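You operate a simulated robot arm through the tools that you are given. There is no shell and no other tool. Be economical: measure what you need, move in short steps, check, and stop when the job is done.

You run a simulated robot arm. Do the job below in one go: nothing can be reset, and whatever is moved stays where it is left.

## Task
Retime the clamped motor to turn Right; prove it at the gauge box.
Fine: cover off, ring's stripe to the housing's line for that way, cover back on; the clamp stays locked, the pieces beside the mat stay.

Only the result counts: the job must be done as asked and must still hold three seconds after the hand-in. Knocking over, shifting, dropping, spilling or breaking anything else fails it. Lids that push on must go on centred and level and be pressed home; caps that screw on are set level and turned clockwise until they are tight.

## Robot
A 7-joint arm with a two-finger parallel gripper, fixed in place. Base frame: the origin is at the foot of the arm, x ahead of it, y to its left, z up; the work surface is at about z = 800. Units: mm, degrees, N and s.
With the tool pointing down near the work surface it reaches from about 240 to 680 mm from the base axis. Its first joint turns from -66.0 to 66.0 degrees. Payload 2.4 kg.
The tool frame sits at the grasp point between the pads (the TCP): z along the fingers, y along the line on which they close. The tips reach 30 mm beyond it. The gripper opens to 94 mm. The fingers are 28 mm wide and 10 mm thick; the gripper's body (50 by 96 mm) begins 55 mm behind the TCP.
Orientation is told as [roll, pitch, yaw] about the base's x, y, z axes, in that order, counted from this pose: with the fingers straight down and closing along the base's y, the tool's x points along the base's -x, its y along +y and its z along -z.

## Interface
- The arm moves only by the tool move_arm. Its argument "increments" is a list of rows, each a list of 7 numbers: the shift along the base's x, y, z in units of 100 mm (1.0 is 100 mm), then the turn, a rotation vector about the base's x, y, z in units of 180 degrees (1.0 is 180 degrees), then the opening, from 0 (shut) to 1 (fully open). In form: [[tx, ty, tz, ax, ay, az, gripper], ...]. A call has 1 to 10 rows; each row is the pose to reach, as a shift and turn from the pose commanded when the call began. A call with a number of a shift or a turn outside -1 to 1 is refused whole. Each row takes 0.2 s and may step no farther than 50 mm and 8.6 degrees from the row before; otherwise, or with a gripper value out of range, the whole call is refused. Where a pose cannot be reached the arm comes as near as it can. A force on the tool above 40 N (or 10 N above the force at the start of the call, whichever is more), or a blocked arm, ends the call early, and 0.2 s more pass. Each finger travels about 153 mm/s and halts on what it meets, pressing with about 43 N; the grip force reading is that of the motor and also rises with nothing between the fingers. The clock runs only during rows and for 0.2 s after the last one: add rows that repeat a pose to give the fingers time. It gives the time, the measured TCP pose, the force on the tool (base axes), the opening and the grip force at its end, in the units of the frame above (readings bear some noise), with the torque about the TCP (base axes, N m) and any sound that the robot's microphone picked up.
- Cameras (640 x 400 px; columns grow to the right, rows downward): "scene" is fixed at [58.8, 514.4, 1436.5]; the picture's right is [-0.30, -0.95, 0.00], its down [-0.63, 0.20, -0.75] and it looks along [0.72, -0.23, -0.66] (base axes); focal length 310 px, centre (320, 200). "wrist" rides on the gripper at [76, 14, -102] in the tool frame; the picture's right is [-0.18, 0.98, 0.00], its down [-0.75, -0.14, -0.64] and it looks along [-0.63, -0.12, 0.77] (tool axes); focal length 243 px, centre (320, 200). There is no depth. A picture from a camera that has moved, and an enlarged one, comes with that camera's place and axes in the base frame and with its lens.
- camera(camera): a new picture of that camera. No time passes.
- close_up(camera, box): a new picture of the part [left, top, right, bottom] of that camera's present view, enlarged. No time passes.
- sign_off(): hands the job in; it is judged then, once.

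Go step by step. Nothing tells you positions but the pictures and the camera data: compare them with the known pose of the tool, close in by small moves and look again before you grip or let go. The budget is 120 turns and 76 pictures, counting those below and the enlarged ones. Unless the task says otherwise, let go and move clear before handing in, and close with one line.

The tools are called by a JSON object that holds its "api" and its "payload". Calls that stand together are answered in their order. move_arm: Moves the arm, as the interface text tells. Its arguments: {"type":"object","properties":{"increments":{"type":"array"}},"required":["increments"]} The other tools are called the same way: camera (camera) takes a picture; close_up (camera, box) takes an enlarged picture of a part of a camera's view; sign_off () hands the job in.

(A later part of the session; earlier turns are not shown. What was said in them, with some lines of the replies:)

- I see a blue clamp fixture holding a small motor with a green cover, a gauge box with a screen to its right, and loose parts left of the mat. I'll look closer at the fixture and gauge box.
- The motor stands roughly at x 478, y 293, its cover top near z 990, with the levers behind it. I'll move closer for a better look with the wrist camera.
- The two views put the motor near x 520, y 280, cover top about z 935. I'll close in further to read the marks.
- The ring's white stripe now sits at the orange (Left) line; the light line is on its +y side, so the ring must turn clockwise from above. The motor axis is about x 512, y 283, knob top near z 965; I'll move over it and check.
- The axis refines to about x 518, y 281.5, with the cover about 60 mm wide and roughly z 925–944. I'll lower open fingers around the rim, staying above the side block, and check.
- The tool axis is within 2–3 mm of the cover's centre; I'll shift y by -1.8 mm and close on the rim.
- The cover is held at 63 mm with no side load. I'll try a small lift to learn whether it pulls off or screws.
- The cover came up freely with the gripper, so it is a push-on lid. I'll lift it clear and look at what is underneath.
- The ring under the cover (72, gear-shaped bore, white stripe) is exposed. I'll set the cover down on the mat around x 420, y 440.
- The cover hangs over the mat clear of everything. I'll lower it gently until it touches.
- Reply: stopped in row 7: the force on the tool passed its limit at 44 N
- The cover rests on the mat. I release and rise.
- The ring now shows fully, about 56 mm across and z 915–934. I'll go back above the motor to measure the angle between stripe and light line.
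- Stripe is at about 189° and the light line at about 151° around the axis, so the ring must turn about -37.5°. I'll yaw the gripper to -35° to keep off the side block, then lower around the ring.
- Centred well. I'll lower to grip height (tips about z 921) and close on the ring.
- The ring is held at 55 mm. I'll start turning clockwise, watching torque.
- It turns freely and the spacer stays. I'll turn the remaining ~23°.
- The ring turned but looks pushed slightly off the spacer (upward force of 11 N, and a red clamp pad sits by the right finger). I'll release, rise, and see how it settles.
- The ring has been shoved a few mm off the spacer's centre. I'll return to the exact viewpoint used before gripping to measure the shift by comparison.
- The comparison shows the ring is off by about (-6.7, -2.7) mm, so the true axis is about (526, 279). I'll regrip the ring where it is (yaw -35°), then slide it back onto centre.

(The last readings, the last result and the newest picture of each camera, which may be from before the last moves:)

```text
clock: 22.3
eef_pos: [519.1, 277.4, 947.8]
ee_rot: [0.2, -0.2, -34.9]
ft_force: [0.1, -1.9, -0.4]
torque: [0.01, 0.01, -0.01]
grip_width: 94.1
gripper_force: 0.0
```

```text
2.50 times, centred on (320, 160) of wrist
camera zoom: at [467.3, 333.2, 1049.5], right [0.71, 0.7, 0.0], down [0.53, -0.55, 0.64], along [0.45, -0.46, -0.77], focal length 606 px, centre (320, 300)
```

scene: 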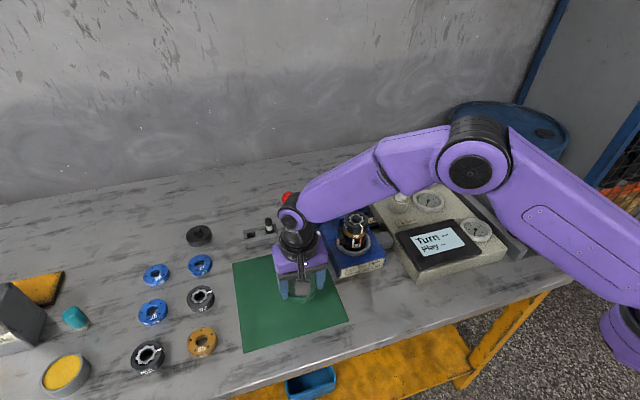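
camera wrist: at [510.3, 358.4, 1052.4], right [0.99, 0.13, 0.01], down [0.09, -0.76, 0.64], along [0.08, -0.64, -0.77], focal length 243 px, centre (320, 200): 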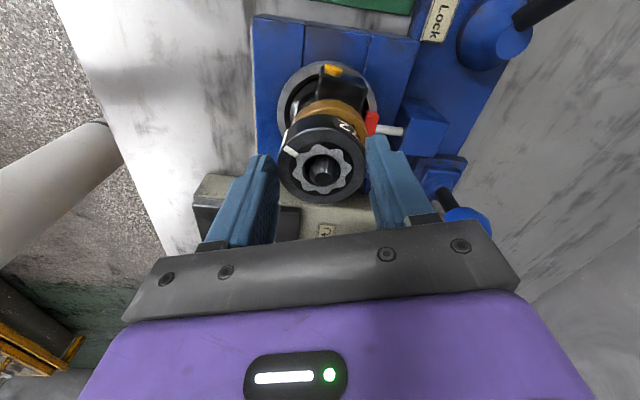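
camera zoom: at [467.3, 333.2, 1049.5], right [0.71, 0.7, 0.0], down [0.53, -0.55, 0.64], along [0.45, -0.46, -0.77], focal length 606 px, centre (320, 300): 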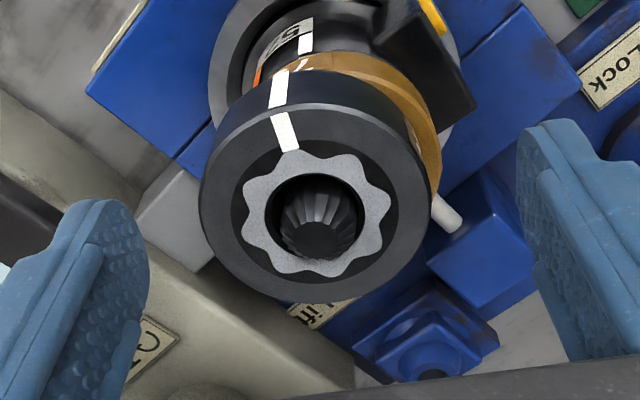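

The ring is nicely between the fingers; its top looks nearer z 923, so I'll go 5 mm deeper and close.

{"api": "move_arm", "payload": {"increments": [[0, 0, -0.06, 0, 0, 0, 1], [0, 0, -0.06, 0, 0, 0, 0.8], [0, 0, -0.06, 0, 0, 0, 0.65], [0, 0, -0.06, 0, 0, 0, 0.5], [0, 0, -0.06, 0, 0, 0, 0.45], [0, 0, -0.06, 0, 0, 0, 0.45]]}}

{"api": "move_arm", "payload": {"increments": [[0.03, 0.01, 0, 0, 0, 0, 0.45], [0.06, 0.02, 0, 0, 0, 0, 0.45], [0.067, 0.027, 0, 0, 0, 0, 0.45]]}}

{"api": "close_up", "payload": {"camera": "scene", "box": [325, 195, 395, 275]}}

{"api": "close_up", "payload": {"camera": "wrist", "box": [240, 80, 400, 240]}}

```text
clock: 23.7
eef_pos: [519.9, 278.6, 942.6]
ee_rot: [0.1, -0.1, -35.0]
ft_force: [-0.2, -0.9, -0.1]
torque: [0.01, -0.02, -0.02]
grip_width: 55.0
gripper_force: 42.7
```

```text
clock: 24.5
eef_pos: [526.0, 279.3, 943.6]
ee_rot: [0.1, 0.0, -35.0]
ft_force: [-0.2, -0.1, -0.4]
torque: [0.03, 0.04, 0.02]
grip_width: 54.9
gripper_force: 43.2
```

```text
5.00 times, centred on (360, 235) of scene
camera zoom: at [58.8, 514.5, 1436.5], right [-0.3, -0.95, 0.0], down [-0.63, 0.2, -0.75], along [0.72, -0.23, -0.66], focal length 1552 px, centre (120, 25)
```

zoom: 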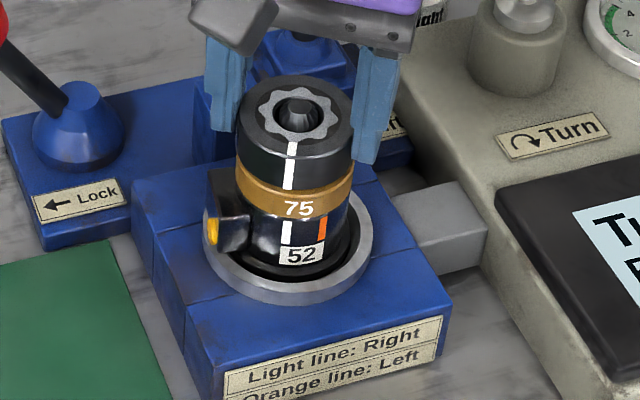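

```text
2.50 times, centred on (320, 160) of wrist
camera zoom: at [474.0, 335.5, 1045.1], right [0.71, 0.7, 0.0], down [0.53, -0.55, 0.64], along [0.45, -0.46, -0.77], focal length 606 px, centre (320, 300)
```

zoom: 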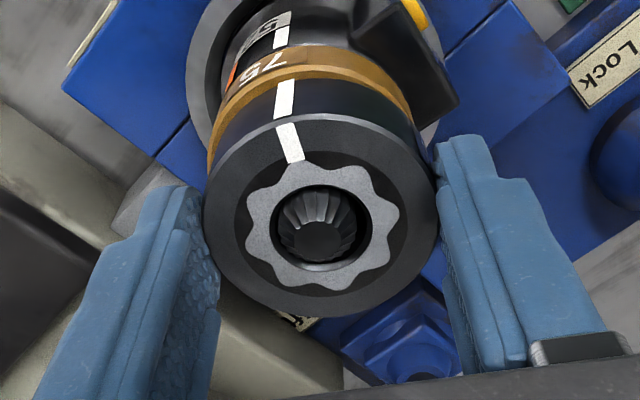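

The ring is back nearly on centre. I'll release and check from the reference viewpoint again.

{"api": "move_arm", "payload": {"increments": [[0, 0, 0, 0, 0, 0, 0.65], [0, 0, 0, 0, 0, 0, 0.85], [0, 0, 0.1, 0, 0, 0, 1], [0, 0, 0.5, 0, 0, 0, 1], [0, 0, 0.78, 0, 0, 0.0389, 1], [-0.101, -0.002, 0.78, 0, 0, 0.0778, 1], [-0.101, -0.002, 0.78, 0, 0, 0.1167, 1], [-0.101, -0.002, 0.78, 0, 0, 0.1556, 1], [-0.101, -0.002, 0.78, 0, 0, 0.1944, 1], [-0.101, -0.002, 0.78, 0, 0, 0.1944, 1]]}}

{"api": "close_up", "payload": {"camera": "wrist", "box": [270, 60, 370, 160]}}

{"api": "close_up", "payload": {"camera": "scene", "box": [325, 195, 395, 275]}}

```text
clock: 26.7
eef_pos: [515.9, 279.8, 1022.4]
ee_rot: [0.2, -0.3, 0.1]
ft_force: [-0.3, -0.9, 0.0]
torque: [-0.01, 0.04, 0.02]
grip_width: 94.2
gripper_force: 0.1
```

```text
4.00 times, centred on (320, 110) of wrist
camera zoom: at [441.5, 293.9, 1122.4], right [0.18, 0.98, 0.0], down [0.75, -0.14, 0.64], along [0.63, -0.12, -0.77], focal length 970 px, centre (320, 560)
```

zoom: 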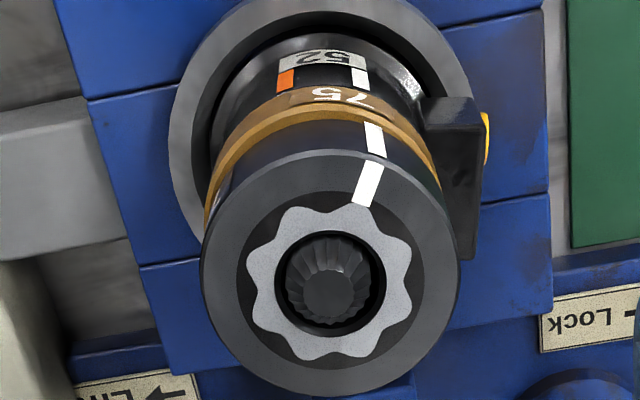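

```text
5.00 times, centred on (360, 235) of scene
camera zoom: at [58.8, 514.4, 1436.5], right [-0.3, -0.95, 0.0], down [-0.63, 0.2, -0.75], along [0.72, -0.23, -0.66], focal length 1552 px, centre (120, 25)
```

zoom: 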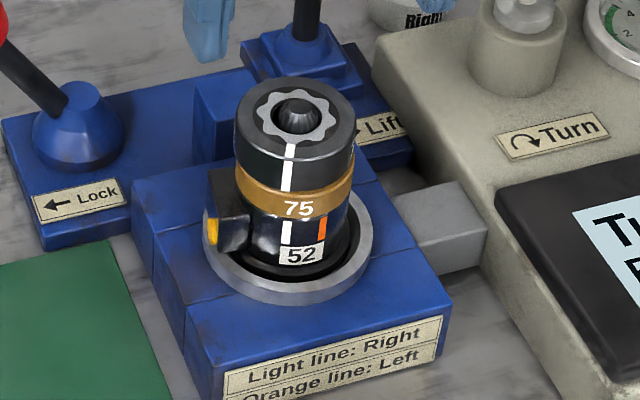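

By the scene view, the stripe angle (156°) already matches the light line (156°), but the ring sits about (+2.9, +0.5) mm off. I'll regrip it where it is and slide it back without turning.

{"api": "move_arm", "payload": {"increments": [[0.101, 0.002, 0, 0, 0, -0.0389, 1], [0.101, 0.002, 0, 0, 0, -0.0778, 1], [0.101, 0.002, 0, 0, 0, -0.1167, 1], [0.101, 0.002, 0, 0, 0, -0.1556, 1], [0.101, 0.002, -0.3, 0, 0, -0.1944, 1], [0.101, 0.002, -0.7, 0, 0, -0.1944, 1], [0.101, 0.002, -0.78, 0, 0, -0.1944, 1]]}}

{"api": "move_arm", "payload": {"increments": [[0, 0, 0, 0, 0, 0, 0.8], [0, 0, 0, 0, 0, 0, 0.65], [0, 0, 0, 0, 0, 0, 0.5], [0, 0, 0, 0, 0, 0, 0.45], [-0.015, -0.003, 0, 0, 0, 0, 0.45], [-0.029, -0.006, 0, 0, 0, 0, 0.45], [-0.029, -0.006, 0, 0, 0, 0, 0.45]]}}

{"api": "move_arm", "payload": {"increments": [[0, 0, 0, 0, 0, 0, 0.65], [0, 0, 0, 0, 0, 0, 0.85], [0, 0, 0.1, 0, 0, 0, 1], [0, 0, 0.5, 0, 0, 0, 1], [0, 0, 0.78, 0, 0, 0.0389, 1], [-0.072, 0.004, 0.78, 0, 0, 0.0778, 1], [-0.072, 0.004, 0.78, 0, 0, 0.1167, 1], [-0.072, 0.004, 0.78, 0, 0, 0.1556, 1], [-0.072, 0.004, 0.78, 0, 0, 0.1944, 1], [-0.072, 0.004, 0.78, 0, 0, 0.1944, 1]]}}

{"api": "close_up", "payload": {"camera": "wrist", "box": [270, 60, 370, 160]}}

{"api": "close_up", "payload": {"camera": "scene", "box": [335, 210, 375, 260]}}

```text
clock: 28.3
eef_pos: [525.5, 279.9, 942.1]
ee_rot: [0.3, -0.1, -34.9]
ft_force: [-0.4, -0.7, 0.5]
torque: [-0.03, -0.01, 0.02]
grip_width: 93.9
gripper_force: 0.0
```

```text
clock: 29.9
eef_pos: [522.4, 279.2, 943.1]
ee_rot: [0.2, -0.1, -35.1]
ft_force: [1.0, -1.8, 4.3]
torque: [-0.18, 0.01, 0.05]
grip_width: 55.0
gripper_force: 43.0
```

```text
clock: 32.1
eef_pos: [515.6, 280.1, 1021.9]
ee_rot: [0.1, -0.2, 0.2]
ft_force: [-0.4, 0.5, 0.6]
torque: [-0.01, 0.0, 0.0]
grip_width: 93.9
gripper_force: 0.0
```

```text
4.00 times, centred on (320, 110) of wrist
camera zoom: at [441.4, 293.9, 1123.2], right [0.18, 0.98, 0.0], down [0.75, -0.14, 0.64], along [0.63, -0.12, -0.77], focal length 970 px, centre (320, 560)
```

zoom: 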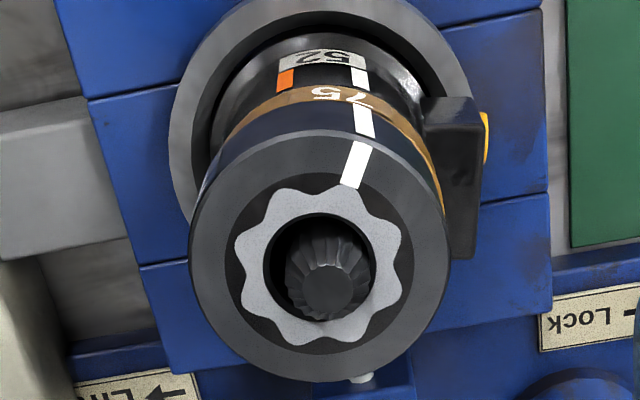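

```text
8.00 times, centred on (355, 235) of scene
camera zoom: at [58.8, 514.4, 1436.5], right [-0.3, -0.95, 0.0], down [-0.63, 0.2, -0.75], along [0.72, -0.23, -0.66], focal length 2482 px, centre (40, -80)
```

zoom: 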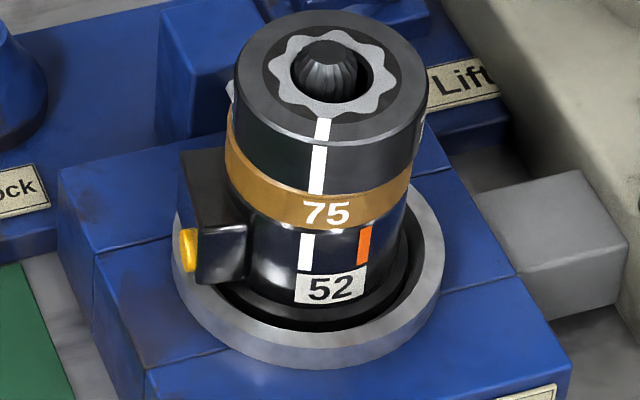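

Slightly overshot: the ring must come back by about half of that. I'll regrip and move it to the midpoint.

{"api": "move_arm", "payload": {"increments": [[0.064, -0.007, 0, 0, 0, -0.0389, 1], [0.064, -0.007, 0, 0, 0, -0.0778, 1], [0.064, -0.007, 0, 0, 0, -0.1167, 1], [0.064, -0.007, 0, 0, 0, -0.1556, 1], [0.064, -0.007, -0.3, 0, 0, -0.1944, 1], [0.064, -0.007, -0.7, 0, 0, -0.1944, 1], [0.064, -0.007, -0.78, 0, 0, -0.1944, 1]]}}

{"api": "move_arm", "payload": {"increments": [[0, 0, 0, 0, 0, 0, 0.8], [0, 0, 0, 0, 0, 0, 0.65], [0, 0, 0, 0, 0, 0, 0.5], [0, 0, 0, 0, 0, 0, 0.45], [0.01, 0.004, 0, 0, 0, 0, 0.45], [0.022, 0.008, 0, 0, 0, 0, 0.45], [0.022, 0.008, 0, 0, 0, 0, 0.45]]}}

{"api": "move_arm", "payload": {"increments": [[0, 0, 0, 0, 0, 0, 0.65], [0, 0, 0, 0, 0, 0, 0.85], [0, 0, 0.1, 0, 0, 0, 1], [0, 0, 0.5, 0, 0, 0, 1], [0, 0, 0.78, 0, 0, 0.0389, 1], [-0.086, -0.001, 0.78, 0, 0, 0.0778, 1], [-0.086, -0.001, 0.78, 0, 0, 0.1167, 1], [-0.086, -0.001, 0.78, 0, 0, 0.1556, 1], [-0.086, -0.001, 0.78, 0, 0, 0.1944, 1], [-0.086, -0.001, 0.78, 0, 0, 0.1944, 1]]}}

{"api": "close_up", "payload": {"camera": "wrist", "box": [270, 60, 370, 160]}}

{"api": "close_up", "payload": {"camera": "scene", "box": [335, 210, 375, 260]}}

```text
clock: 33.7
eef_pos: [522.4, 277.6, 942.6]
ee_rot: [0.1, -0.1, -35.0]
ft_force: [0.8, -0.5, 0.4]
torque: [-0.03, 0.02, 0.01]
grip_width: 93.7
gripper_force: 0.0
```

```text
clock: 35.3
eef_pos: [524.1, 279.2, 943.5]
ee_rot: [0.0, -0.1, -35.0]
ft_force: [0.3, -0.3, 0.2]
torque: [0.0, -0.01, 0.02]
grip_width: 55.0
gripper_force: 43.1
```

```text
clock: 37.5
eef_pos: [516.6, 279.9, 1021.9]
ee_rot: [0.1, -0.3, 0.0]
ft_force: [0.2, 0.6, -0.3]
torque: [0.0, 0.04, -0.01]
grip_width: 94.3
gripper_force: 0.0
```

```text
4.00 times, centred on (320, 110) of wrist
camera zoom: at [441.3, 293.7, 1123.8], right [0.18, 0.98, 0.0], down [0.75, -0.14, 0.64], along [0.63, -0.12, -0.77], focal length 970 px, centre (320, 560)
```

zoom: 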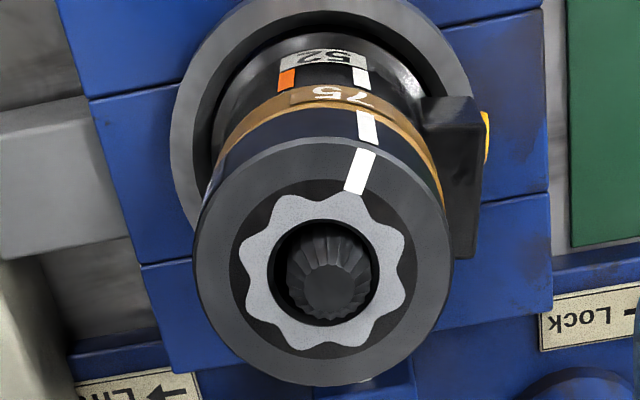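

```text
8.00 times, centred on (355, 235) of scene
camera zoom: at [58.8, 514.4, 1436.5], right [-0.3, -0.95, 0.0], down [-0.63, 0.2, -0.75], along [0.72, -0.23, -0.66], focal length 2482 px, centre (40, -80)
```

zoom: 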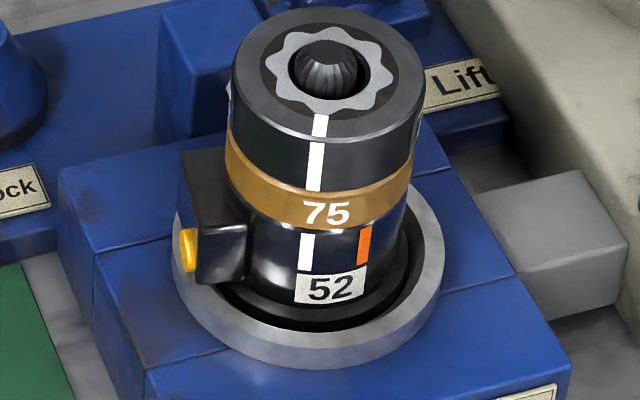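

The ring is now centred within about 1 mm and the stripe is on the light line within about 1°. Next I fetch the cover from the mat, regripping it centred (it was held ~8 mm off along the pads).

{"api": "move_arm", "payload": {"increments": [[-0.15, 0.3, 0, 0, 0, 0, 1], [-0.3, 0.6, 0, 0, 0, 0, 1], [-0.5, 1.0, 0, 0, 0, 0, 1], [-0.5, 1.0, -0.5, 0, 0, 0, 1], [-0.5, 1.0, -0.8, 0, 0, 0, 1]]}}

{"api": "move_arm", "payload": {"increments": [[-0.2, 0.3, -0.2, 0, 0, 0, 1], [-0.36, 0.61, -0.5, 0, 0, 0, 1], [-0.36, 0.61, -0.9, 0, 0, 0, 1]]}}

{"api": "camera", "payload": {"camera": "wrist"}}

```text
clock: 38.7
eef_pos: [465.1, 378.7, 941.0]
ee_rot: [0.2, -0.1, 0.0]
ft_force: [-0.1, 0.8, 0.3]
torque: [0.01, 0.0, 0.0]
grip_width: 93.9
gripper_force: 0.1
```

```text
clock: 39.5
eef_pos: [429.9, 441.1, 850.7]
ee_rot: [0.3, -0.2, 0.0]
ft_force: [0.1, 1.3, -1.2]
torque: [-0.05, 0.01, -0.01]
grip_width: 93.8
gripper_force: 0.2
```

```text
23 pictures are left
camera wrist: at [355.0, 456.4, 952.8], right [0.18, 0.98, 0.0], down [0.75, -0.14, 0.64], along [0.63, -0.12, -0.77], focal length 243 px, centre (320, 200)
```

wrist: 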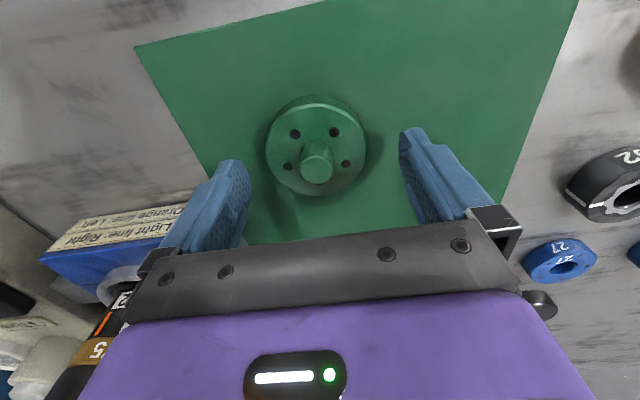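

The cover is slightly ahead of the tool axis; I'll shift +2.5 mm in x, -1 in y, lower and grip.

{"api": "move_arm", "payload": {"increments": [[0.025, -0.01, 0, 0, 0, 0, 1], [0.025, -0.01, -0.11, 0, 0, 0, 1], [0.025, -0.01, -0.11, 0, 0, 0, 0.85], [0.025, -0.01, -0.11, 0, 0, 0, 0.7], [0.025, -0.01, -0.11, 0, 0, 0, 0.55], [0.025, -0.01, -0.11, 0, 0, 0, 0.5], [0.025, -0.01, -0.11, 0, 0, 0, 0.5]]}}

{"api": "move_arm", "payload": {"increments": [[0, 0, 0.1, 0, 0, 0, 0.5], [0, 0, 0.5, 0, 0, 0, 0.5], [0, 0, 0.9, 0, 0, 0, 0.5], [0.1, -0.2, 1.0, 0, 0, 0, 0.5], [0.3, -0.55, 1.0, 0, 0, 0, 0.5], [0.5, -0.9, 1.0, 0, 0, 0, 0.5]]}}

{"api": "close_up", "payload": {"camera": "wrist", "box": [250, 90, 390, 230]}}

```text
clock: 41.1
eef_pos: [432.4, 440.2, 840.0]
ee_rot: [0.1, 0.0, 0.1]
ft_force: [0.8, 1.3, 0.3]
torque: [0.07, -0.06, 0.04]
grip_width: 63.3
gripper_force: 43.3
```

```text
clock: 42.5
eef_pos: [481.8, 351.8, 942.0]
ee_rot: [0.2, -0.2, 0.0]
ft_force: [-0.2, 0.6, -3.1]
torque: [-0.03, 0.0, 0.02]
grip_width: 63.5
gripper_force: 42.8
```

```text
2.86 times, centred on (320, 160) of wrist
camera zoom: at [407.5, 364.9, 1042.8], right [0.18, 0.98, 0.0], down [0.75, -0.14, 0.64], along [0.63, -0.12, -0.77], focal length 693 px, centre (320, 314)
```

zoom: 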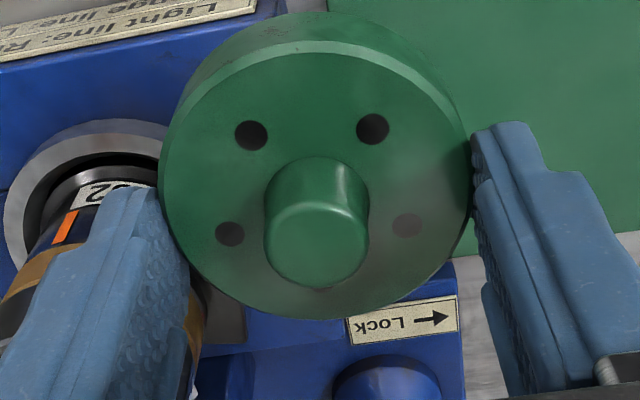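

The cover is held, centred in the fingers. I'll raise it well clear of the motor, then move over the axis and check.

{"api": "move_arm", "payload": {"increments": [[0, 0, 0.4, 0, 0, 0, 0.5], [0, 0, 0.7, 0, 0, 0, 0.5], [0.2, -0.35, 0.7, 0, 0, 0, 0.5], [0.435, -0.697, 0.7, 0, 0, 0, 0.5], [0.435, -0.697, 0.5, 0, 0, 0, 0.5], [0.435, -0.697, 0.45, 0, 0, 0, 0.5]]}}

{"api": "close_up", "payload": {"camera": "scene", "box": [325, 185, 395, 265]}}

{"api": "close_up", "payload": {"camera": "wrist", "box": [250, 70, 390, 210]}}

```text
clock: 43.9
eef_pos: [525.7, 279.4, 986.2]
ee_rot: [0.1, -0.1, 0.0]
ft_force: [0.3, 0.1, -2.9]
torque: [0.0, 0.01, -0.01]
grip_width: 63.3
gripper_force: 42.3
```

```text
5.00 times, centred on (360, 225) of scene
camera zoom: at [58.8, 514.5, 1436.5], right [-0.3, -0.95, 0.0], down [-0.63, 0.2, -0.75], along [0.72, -0.23, -0.66], focal length 1552 px, centre (120, 75)
```

zoom: 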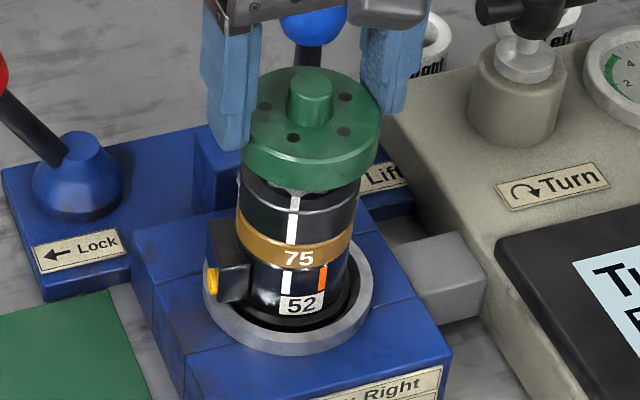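

```text
2.86 times, centred on (320, 140) of wrist
camera zoom: at [450.5, 294.2, 1087.9], right [0.18, 0.98, 0.0], down [0.75, -0.14, 0.64], along [0.63, -0.12, -0.77], focal length 693 px, centre (320, 371)
```

zoom: 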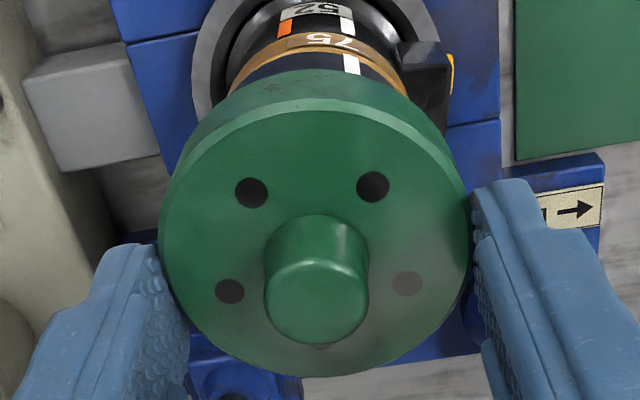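

The wrist view puts the cover right over its seat (x good, y about 0.8 mm short). I'll nudge y and lower slowly onto the ring.

{"api": "move_arm", "payload": {"increments": [[0, 0.008, -0.03, 0, 0, 0, 0.5], [0, 0.008, -0.07, 0, 0, 0, 0.5], [0, 0.008, -0.1, 0, 0, 0, 0.5], [0, 0.008, -0.13, 0, 0, 0, 0.5], [0, 0.008, -0.16, 0, 0, 0, 0.5], [0, 0.008, -0.19, 0, 0, 0, 0.5]]}}

{"api": "close_up", "payload": {"camera": "scene", "box": [325, 185, 395, 265]}}

```text
clock: 45.3
eef_pos: [525.4, 282.4, 966.1]
ee_rot: [0.0, 0.0, 0.1]
ft_force: [0.9, -0.6, -2.2]
torque: [0.03, 0.01, 0.0]
grip_width: 63.4
gripper_force: 43.0
```

```text
5.00 times, centred on (360, 225) of scene
camera zoom: at [58.8, 514.5, 1436.5], right [-0.3, -0.95, 0.0], down [-0.63, 0.2, -0.75], along [0.72, -0.23, -0.66], focal length 1552 px, centre (120, 75)
```

zoom: 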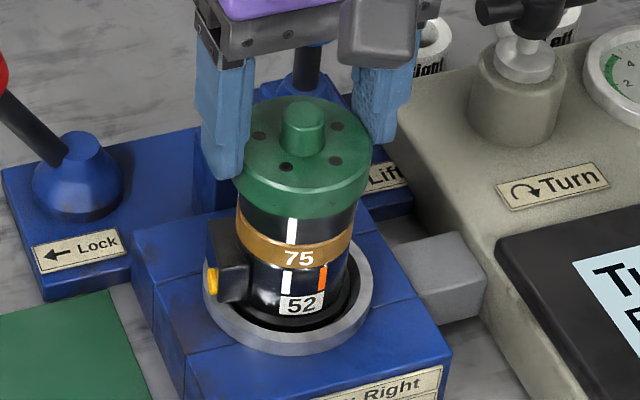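

No contact force yet and the skirt is over the ring. Continue down gently until it seats.

{"api": "move_arm", "payload": {"increments": [[0, 0, -0.02, 0, 0, 0, 0.5], [0, 0, -0.04, 0, 0, 0, 0.5], [0, 0, -0.06, 0, 0, 0, 0.5], [0, 0, -0.08, 0, 0, 0, 0.5], [0, 0, -0.1, 0, 0, 0, 0.5]]}}

{"api": "close_up", "payload": {"camera": "scene", "box": [325, 185, 395, 265]}}

```text
clock: 46.5
eef_pos: [528.3, 282.4, 961.2]
ee_rot: [0.2, -0.6, 0.1]
ft_force: [-1.8, -0.3, 6.2]
torque: [-0.32, 0.04, -0.04]
grip_width: 63.2
gripper_force: 43.3
stopped in row 5: the force on the tool passed its limit at 44 N (the readings are from after the stop); the commanded pose is now the measured one
```

```text
5.00 times, centred on (360, 225) of scene
camera zoom: at [58.6, 514.4, 1436.6], right [-0.3, -0.95, 0.0], down [-0.63, 0.2, -0.75], along [0.72, -0.23, -0.66], focal length 1552 px, centre (120, 75)
```

zoom: 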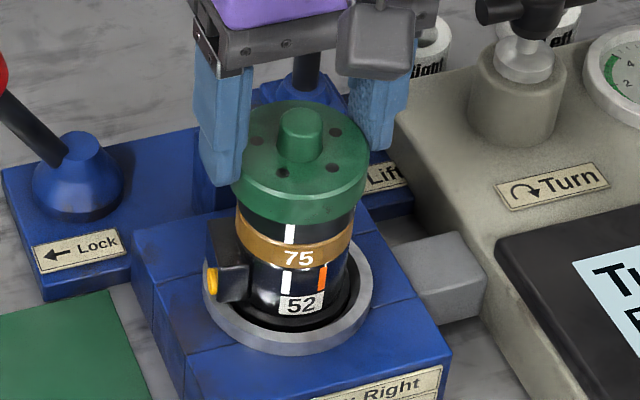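

{"api": "close_up", "payload": {"camera": "scene", "box": [335, 195, 385, 255]}}

```text
6.67 times, centred on (360, 225) of scene
camera zoom: at [58.6, 514.4, 1436.6], right [-0.3, -0.95, 0.0], down [-0.63, 0.2, -0.75], along [0.72, -0.23, -0.66], focal length 2069 px, centre (53, 33)
```

zoom: 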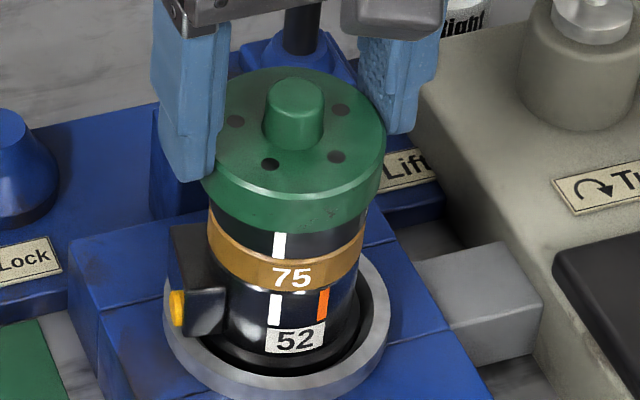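

The cover looks 2–3 mm short of home or shifted toward +x. I'll release it and measure from the wrist reference view.

{"api": "move_arm", "payload": {"increments": [[0, 0, 0, 0, 0, 0, 0.75], [0, 0, 0, 0, 0, 0, 0.9], [0, 0, 0.2, 0, 0, 0, 1], [0, 0, 0.6, 0, 0, 0, 1], [-0.12, -0.02, 0.61, 0, 0, 0, 1], [-0.12, -0.02, 0.61, 0, 0, 0, 1]]}}

{"api": "close_up", "payload": {"camera": "wrist", "box": [270, 60, 370, 180]}}

{"api": "close_up", "payload": {"camera": "scene", "box": [335, 195, 385, 255]}}

```text
clock: 47.9
eef_pos: [515.2, 280.7, 1023.1]
ee_rot: [0.3, -0.5, -0.1]
ft_force: [-0.2, 0.0, -0.4]
torque: [0.0, 0.02, -0.01]
grip_width: 93.9
gripper_force: 0.1
```

```text
3.33 times, centred on (320, 120) of wrist
camera zoom: at [439.6, 293.7, 1123.1], right [0.18, 0.98, 0.01], down [0.75, -0.14, 0.65], along [0.64, -0.11, -0.76], focal length 809 px, centre (320, 467)
```

zoom: 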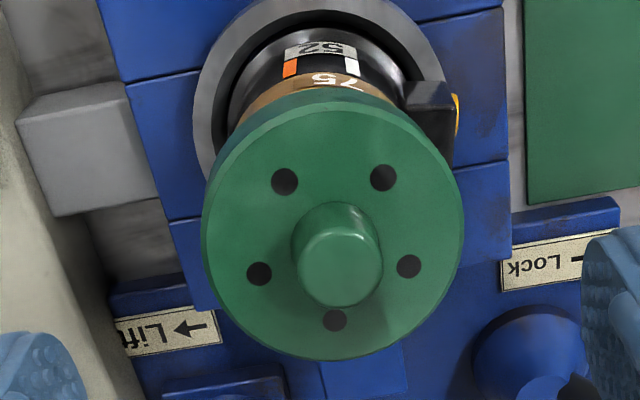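

```text
6.67 times, centred on (360, 225) of scene
camera zoom: at [58.8, 514.4, 1436.5], right [-0.3, -0.95, 0.0], down [-0.63, 0.2, -0.75], along [0.72, -0.23, -0.66], focal length 2069 px, centre (53, 33)
```

zoom: 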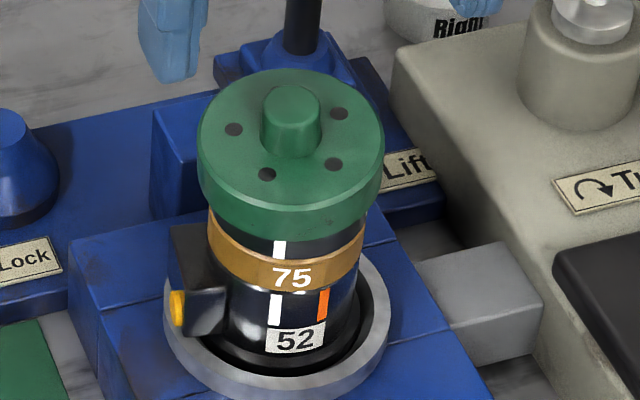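

The cover sits about 3 mm proud and ~1.2 mm toward +y, likely hung up. I'll level the tool, regrip it centred and press again.

{"api": "move_arm", "payload": {"increments": [[0.087, -0.009, 0, -0.0014, 0.0031, 0.0005, 1], [0.087, -0.009, -0.3, -0.0014, 0.0031, 0.0005, 1], [0.087, -0.009, -0.58, -0.0014, 0.0031, 0.0005, 1], [0.087, -0.009, -0.58, -0.0014, 0.0031, 0.0005, 0.8], [0.087, -0.009, -0.58, -0.0014, 0.0031, 0.0005, 0.65], [0.087, -0.009, -0.58, -0.0014, 0.0031, 0.0005, 0.55], [0.087, -0.009, -0.58, -0.0014, 0.0031, 0.0005, 0.5], [0.087, -0.009, -0.58, -0.0014, 0.0031, 0.0005, 0.5]]}}

```text
clock: 49.7
eef_pos: [524.3, 278.9, 962.4]
ee_rot: [0.1, 0.0, 0.1]
ft_force: [-0.2, 1.9, 0.0]
torque: [0.04, 0.02, 0.03]
grip_width: 62.9
gripper_force: 43.3
```

Gripped with little side load. Now press down in small steps.

{"api": "move_arm", "payload": {"increments": [[0, 0, -0.015, 0, 0, 0, 0.5], [0, 0, -0.03, 0, 0, 0, 0.5], [0, 0, -0.045, 0, 0, 0, 0.5], [0, 0, -0.06, 0, 0, 0, 0.5]]}}

{"api": "close_up", "payload": {"camera": "scene", "box": [335, 195, 385, 255]}}

```text
clock: 50.7
eef_pos: [526.0, 279.1, 960.1]
ee_rot: [0.3, -0.3, 0.2]
ft_force: [-5.1, -2.2, 31.3]
torque: [-0.23, 0.76, 0.06]
grip_width: 62.8
gripper_force: 43.2
```

```text
6.67 times, centred on (360, 225) of scene
camera zoom: at [58.1, 514.1, 1436.7], right [-0.3, -0.95, 0.0], down [-0.63, 0.2, -0.75], along [0.72, -0.23, -0.66], focal length 2069 px, centre (53, 33)
```

zoom: 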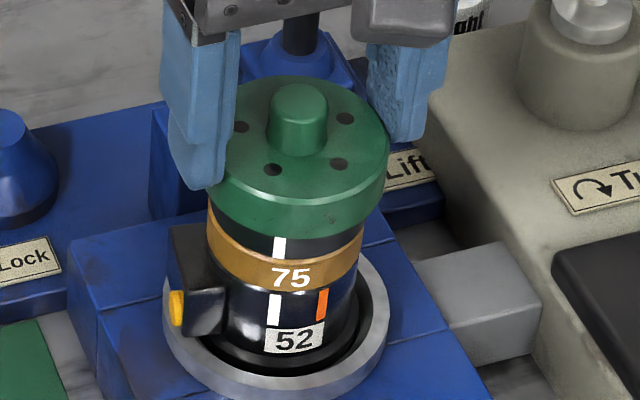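

The cover dropped home (height now matches the original). I'll release and check.

{"api": "move_arm", "payload": {"increments": [[0, 0, 0.02, 0, 0, 0, 0.6], [0, 0, 0.03, 0, 0, 0, 0.8], [0, 0, 0.05, 0, 0, 0, 1], [0, 0, 0.3, 0, 0, 0, 1], [0, 0, 0.66, 0, 0, 0, 1], [-0.087, 0, 0.66, 0, 0, 0, 1]]}}

{"api": "close_up", "payload": {"camera": "scene", "box": [335, 195, 385, 255]}}

{"api": "close_up", "payload": {"camera": "wrist", "box": [270, 60, 370, 180]}}

```text
clock: 52.1
eef_pos: [515.6, 278.6, 1024.5]
ee_rot: [0.1, -0.1, 0.2]
ft_force: [0.4, 0.4, 0.6]
torque: [0.01, 0.01, 0.01]
grip_width: 94.1
gripper_force: 0.1
```

```text
6.67 times, centred on (360, 225) of scene
camera zoom: at [58.8, 514.4, 1436.5], right [-0.3, -0.95, 0.0], down [-0.63, 0.2, -0.75], along [0.72, -0.23, -0.66], focal length 2069 px, centre (53, 33)
```

zoom: 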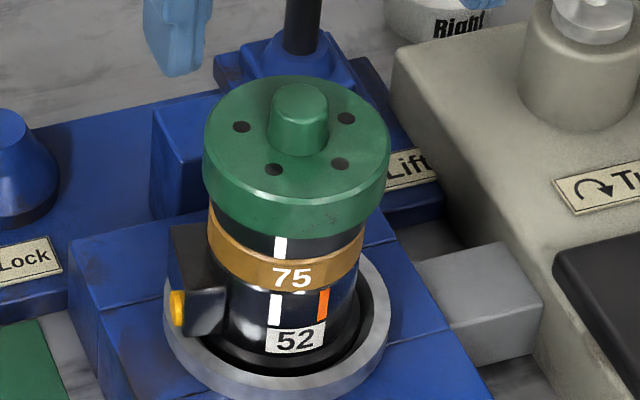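

```text
3.33 times, centred on (320, 120) of wrist
camera zoom: at [441.3, 292.2, 1125.8], right [0.18, 0.98, 0.0], down [0.75, -0.14, 0.64], along [0.63, -0.12, -0.77], focal length 809 px, centre (320, 467)
```

zoom: 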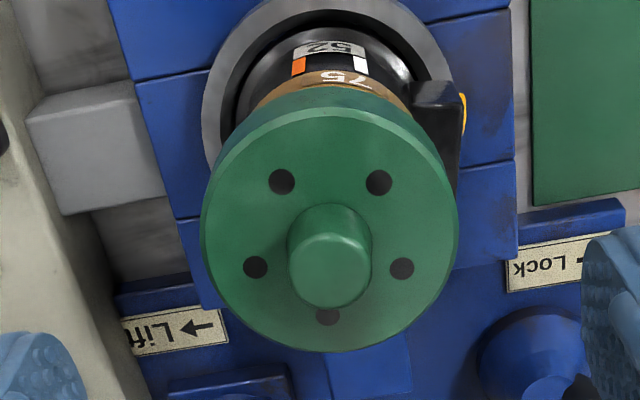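

The cover is home and level and centred within about 1 mm. Next is the gauge box T-handle, at about (601, 112, z 925), bar along y; I'll move to look at it.

{"api": "move_arm", "payload": {"increments": [[0.1, -0.3, 0, 0, 0, 0, 1], [0.2, -0.65, 0, 0, 0, 0, 1], [0.3, -1.0, 0, 0, 0, 0, 1]]}}

{"api": "move_arm", "payload": {"increments": [[0.1, -0.3, 0, 0, 0, 0, 1], [0.25, -0.67, 0, 0, 0, 0, 1], [0.25, -0.67, 0, 0, 0, 0, 1]]}}

{"api": "camera", "payload": {"camera": "wrist"}}

```text
clock: 52.9
eef_pos: [544.7, 178.1, 1023.7]
ee_rot: [0.1, 0.0, 0.2]
ft_force: [0.8, -0.2, -0.3]
torque: [-0.02, -0.02, 0.01]
grip_width: 94.2
gripper_force: 0.1
```

```text
clock: 53.7
eef_pos: [567.6, 111.7, 1022.7]
ee_rot: [0.1, 0.0, 0.2]
ft_force: [-0.1, -0.1, 0.8]
torque: [0.03, -0.01, 0.03]
grip_width: 94.0
gripper_force: 0.1
```

```text
11 pictures are left
camera wrist: at [495.0, 125.7, 1124.8], right [0.18, 0.98, 0.0], down [0.75, -0.14, 0.64], along [0.63, -0.12, -0.77], focal length 243 px, centre (320, 200)
```

wrist: 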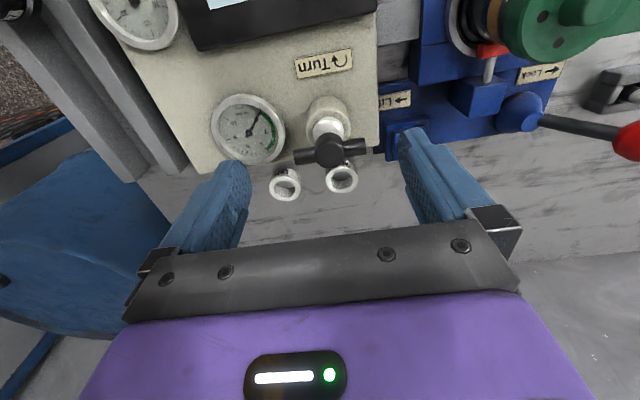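

The handle is at about (599, 115.5, z 932) with its bar along y. I'll turn the gripper to yaw +90° above it so the fingers straddle the bar and leave room to turn clockwise.

{"api": "move_arm", "payload": {"increments": [[0.1, 0.035, 0, 0, 0, 0.046, 1], [0.2, 0.035, 0, 0, 0, 0.092, 1], [0.3, 0.035, 0, 0, 0, 0.138, 1], [0.3, 0.035, 0, 0, 0, 0.184, 1], [0.3, 0.035, 0, 0, 0, 0.23, 1], [0.3, 0.035, 0, 0, 0, 0.276, 1], [0.3, 0.035, 0, 0, 0, 0.322, 1], [0.3, 0.035, 0, 0, 0, 0.368, 1], [0.3, 0.035, 0, 0, 0, 0.414, 1], [0.3, 0.035, 0, 0, 0, 0.46, 1]]}}

{"api": "move_arm", "payload": {"increments": [[0, 0, 0, 0, 0, 0.04, 1], [0, 0, -0.25, 0, 0, 0.04, 1], [0, 0, -0.35, 0, 0, 0.04, 1]]}}

{"api": "camera", "payload": {"camera": "wrist"}}

```text
clock: 55.9
eef_pos: [600.7, 114.6, 1023.1]
ee_rot: [0.1, 0.0, 83.0]
ft_force: [0.4, -0.8, 0.6]
torque: [0.0, -0.02, 0.0]
grip_width: 93.8
gripper_force: 0.0
```

```text
clock: 56.7
eef_pos: [600.6, 116.9, 987.3]
ee_rot: [0.1, 0.1, 90.2]
ft_force: [0.3, -0.6, -0.7]
torque: [-0.03, -0.01, -0.02]
grip_width: 94.2
gripper_force: 0.0
```

```text
10 pictures are left
camera wrist: at [588.7, 40.5, 1089.2], right [-0.98, 0.18, 0.0], down [0.14, 0.75, 0.64], along [0.12, 0.63, -0.77], focal length 243 px, centre (320, 200)
```

wrist: 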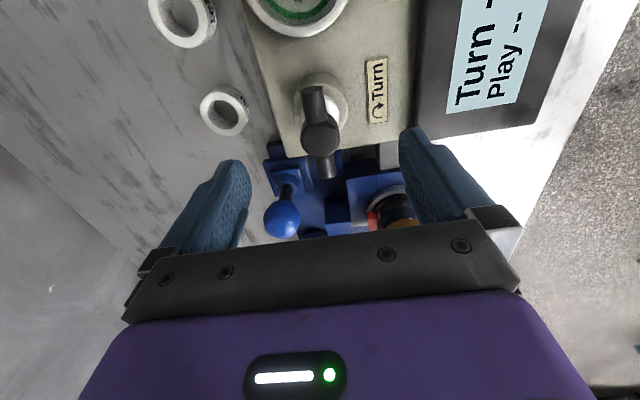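

The handle hub is centred under the gripper. I'll lower and close on the bar.

{"api": "move_arm", "payload": {"increments": [[0, 0, -0.2, 0, 0, 0, 1], [0, 0, -0.33, 0, 0, 0, 1], [0, 0, -0.33, 0, 0, 0, 0.7], [0, 0, -0.33, 0, 0, 0, 0.4], [0, 0, -0.33, 0, 0, 0, 0.2], [0, 0, -0.33, 0, 0, 0, 0.1], [0, 0, -0.33, 0, 0, 0, 0.1]]}}

{"api": "close_up", "payload": {"camera": "scene", "box": [380, 165, 480, 265]}}

```text
clock: 58.3
eef_pos: [599.8, 115.6, 955.1]
ee_rot: [0.1, 0.2, 90.2]
ft_force: [-12.4, -1.0, 1.6]
torque: [0.14, 0.0, -0.01]
grip_width: 27.4
gripper_force: 45.3
```

```text
4.00 times, centred on (430, 215) of scene
camera zoom: at [58.4, 514.4, 1436.6], right [-0.3, -0.95, 0.0], down [-0.63, 0.2, -0.75], along [0.72, -0.23, -0.66], focal length 1241 px, centre (-120, 140)
```

zoom: 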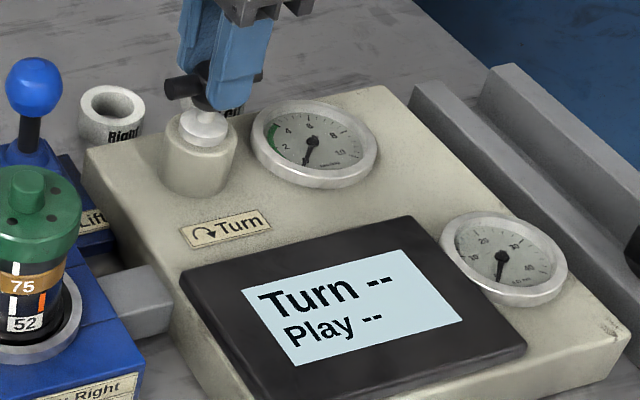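

The hub is held; a slight -x load means I should ease 1.5 mm that way. Then I turn clockwise.

{"api": "move_arm", "payload": {"increments": [[-0.015, 0, 0, 0, 0, 0, 0.1], [-0.015, 0, 0, 0, 0, -0.04, 0.1], [-0.015, 0, 0, 0, 0, -0.08, 0.1], [-0.015, 0, 0, 0, 0, -0.12, 0.1], [-0.015, 0, 0, 0, 0, -0.16, 0.1]]}}

{"api": "close_up", "payload": {"camera": "scene", "box": [380, 165, 480, 265]}}

```text
clock: 59.5
eef_pos: [600.7, 115.2, 954.4]
ee_rot: [0.1, -0.1, 61.1]
ft_force: [17.8, 8.2, -33.0]
torque: [0.19, -0.73, 0.0]
grip_width: 27.6
gripper_force: 44.8
```

```text
4.00 times, centred on (430, 215) of scene
camera zoom: at [59.9, 514.8, 1436.3], right [-0.3, -0.95, 0.0], down [-0.63, 0.2, -0.75], along [0.72, -0.23, -0.66], focal length 1241 px, centre (-120, 140)
```

zoom: 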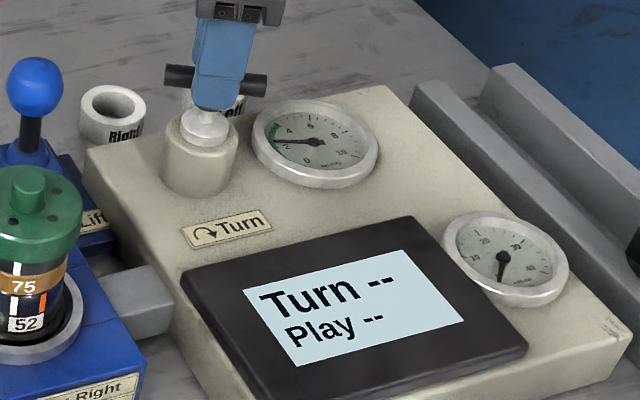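

The drag gauge moved into the green, so the handle drives the motor; the tool is being pulled down a bit. I'll follow down 2 mm, ease x back, and keep turning.

{"api": "move_arm", "payload": {"increments": [[0.008, 0.003, -0.015, 0, 0, 0, 0.1], [0.01, 0.004, -0.02, 0, 0, -0.04, 0.1], [0.01, 0.004, -0.025, 0, 0, -0.08, 0.1], [0.01, 0.004, -0.025, 0, 0, -0.12, 0.1], [0.01, 0.004, -0.025, 0, 0, -0.16, 0.1]]}}

```text
clock: 60.7
eef_pos: [601.4, 114.8, 954.3]
ee_rot: [0.0, -0.1, 32.4]
ft_force: [11.1, 3.7, -1.1]
torque: [-0.43, 0.88, 0.01]
grip_width: 27.4
gripper_force: 44.5
```

{"api": "move_arm", "payload": {"increments": [[0.007, 0.002, 0, 0, 0, -0.04, 0.1], [0.007, 0.002, 0, 0, 0, -0.08, 0.1], [0.007, 0.002, 0, 0, 0, -0.12, 0.1], [0.007, 0.002, 0, 0, 0, -0.16, 0.1], [0.007, 0.002, 0, 0, 0, -0.2, 0.1]]}}

{"api": "close_up", "payload": {"camera": "scene", "box": [380, 165, 480, 265]}}

```text
clock: 61.9
eef_pos: [601.7, 116.3, 954.8]
ee_rot: [0.0, 0.0, -3.7]
ft_force: [0.2, -2.7, 13.8]
torque: [-0.4, -0.02, -0.03]
grip_width: 27.6
gripper_force: 45.7
```

```text
4.00 times, centred on (430, 215) of scene
camera zoom: at [58.5, 514.3, 1436.6], right [-0.3, -0.95, 0.0], down [-0.63, 0.2, -0.75], along [0.72, -0.23, -0.66], focal length 1241 px, centre (-120, 140)
```

zoom: 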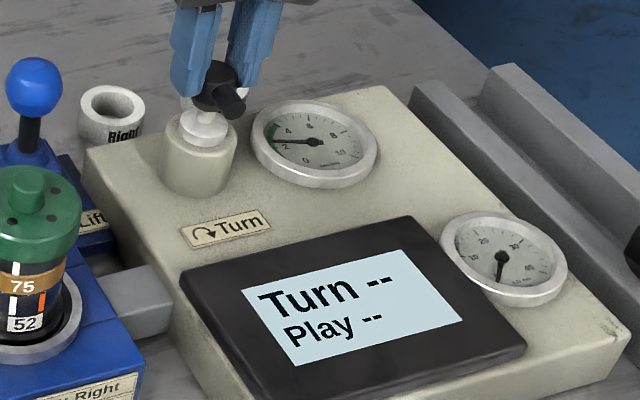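

The drag stays in the green while turning, but the screen is still blank, so more turn is needed. Continue clockwise.

{"api": "move_arm", "payload": {"increments": [[0, 0, 0.005, 0, 0, -0.045, 0.1], [0, 0, 0.005, 0, 0, -0.09, 0.1], [0, 0, 0.005, 0, 0, -0.135, 0.1], [0, 0, 0.005, 0, 0, -0.18, 0.1], [0, 0, 0.005, 0, 0, -0.225, 0.1]]}}

{"api": "move_arm", "payload": {"increments": [[0, 0, 0, 0, 0, -0.045, 0.1], [0, 0, 0, 0, 0, -0.09, 0.1], [0, 0, 0, 0, 0, -0.135, 0.1], [0, 0, 0, 0, 0, -0.18, 0.1], [0, 0, 0, 0, 0, -0.225, 0.1]]}}

{"api": "close_up", "payload": {"camera": "scene", "box": [380, 165, 480, 265]}}

```text
clock: 63.1
eef_pos: [600.3, 112.4, 954.4]
ee_rot: [-0.1, -0.1, -44.2]
ft_force: [-1.7, -11.4, 6.3]
torque: [-0.15, -0.35, 0.02]
grip_width: 27.9
gripper_force: 44.6
```

```text
clock: 64.3
eef_pos: [600.2, 113.7, 954.4]
ee_rot: [0.0, 0.0, -84.6]
ft_force: [-9.1, -16.7, 6.8]
torque: [-0.19, -0.04, 0.28]
grip_width: 27.7
gripper_force: 44.9
```

```text
4.00 times, centred on (430, 215) of scene
camera zoom: at [58.3, 514.0, 1436.7], right [-0.3, -0.95, 0.0], down [-0.63, 0.2, -0.75], along [0.72, -0.23, -0.66], focal length 1241 px, centre (-120, 140)
```

zoom: 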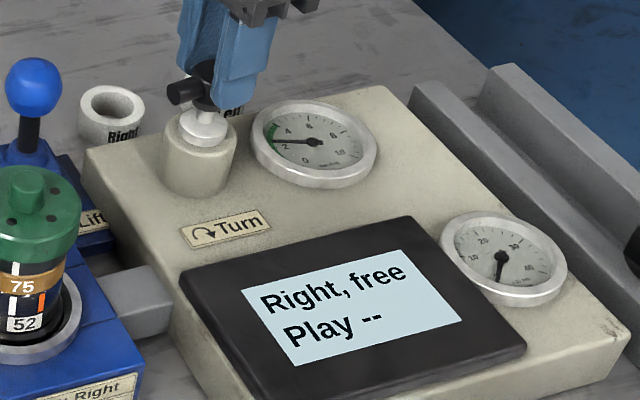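

The screen reads "Right, free": proven. I'll let go of the handle and rise clear.

{"api": "move_arm", "payload": {"increments": [[0, 0, 0, 0, 0, 0.005, 0.3], [0, 0, 0, 0, 0, 0.005, 0.6], [0, 0, 0, 0, 0, 0.005, 0.9], [0, 0, 0.3, 0, 0, 0.005, 1], [0, 0, 0.7, 0, 0, 0.005, 1], [-0.3, -0.2, 1.0, 0, 0, 0.005, 1], [-0.7, -0.4, 1.0, 0, 0, 0.005, 1]]}}

{"api": "camera", "payload": {"camera": "scene"}}

{"api": "close_up", "payload": {"camera": "scene", "box": [335, 195, 385, 255]}}

```text
clock: 65.9
eef_pos: [531.9, 74.5, 1053.9]
ee_rot: [0.2, 0.0, -83.6]
ft_force: [1.1, -0.2, 0.5]
torque: [-0.03, 0.01, -0.02]
grip_width: 93.8
gripper_force: 0.0
```

```text
5 pictures are left
```

scene: 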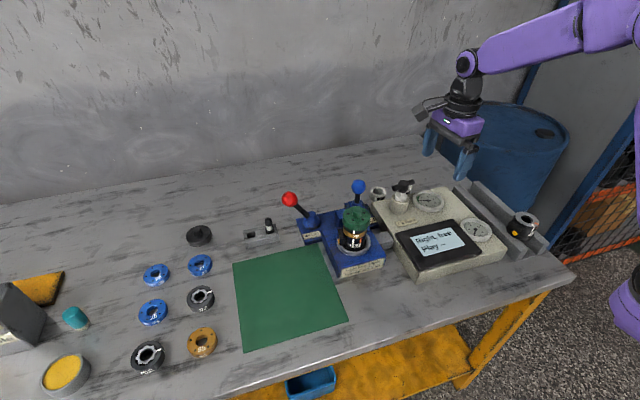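

```text
6.67 times, centred on (360, 225) of scene
camera zoom: at [58.8, 514.5, 1436.5], right [-0.3, -0.95, 0.0], down [-0.63, 0.2, -0.75], along [0.72, -0.23, -0.66], focal length 2069 px, centre (53, 33)
```

zoom: 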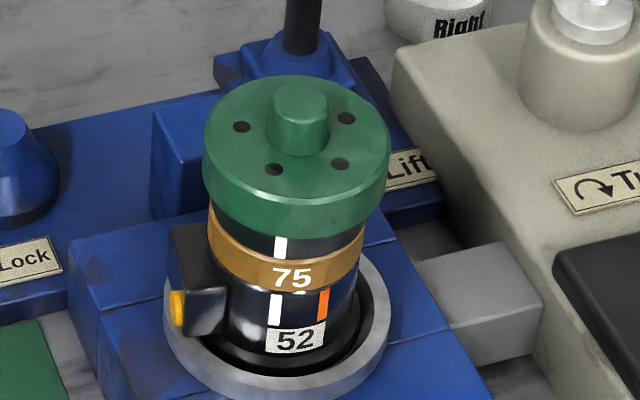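

The cover is on level and home, the stripe is on the light line, the screen still shows "Right, free", and the clamp and loose pieces are untouched. I'm handing in.

{"api": "sign_off", "payload": {}}

```text
The job is handed in.
```

The motor now turns Right: the ring's stripe is on the light line to within about 1°, and the gauge box reads "Right, free" with the drag needle in the green. The cover is back on level, pressed home and centred to about 1 mm, the clamp stayed locked, and the pieces beside the mat were not touched. The "Play" reading still shows "--" because I only ran the turn test.
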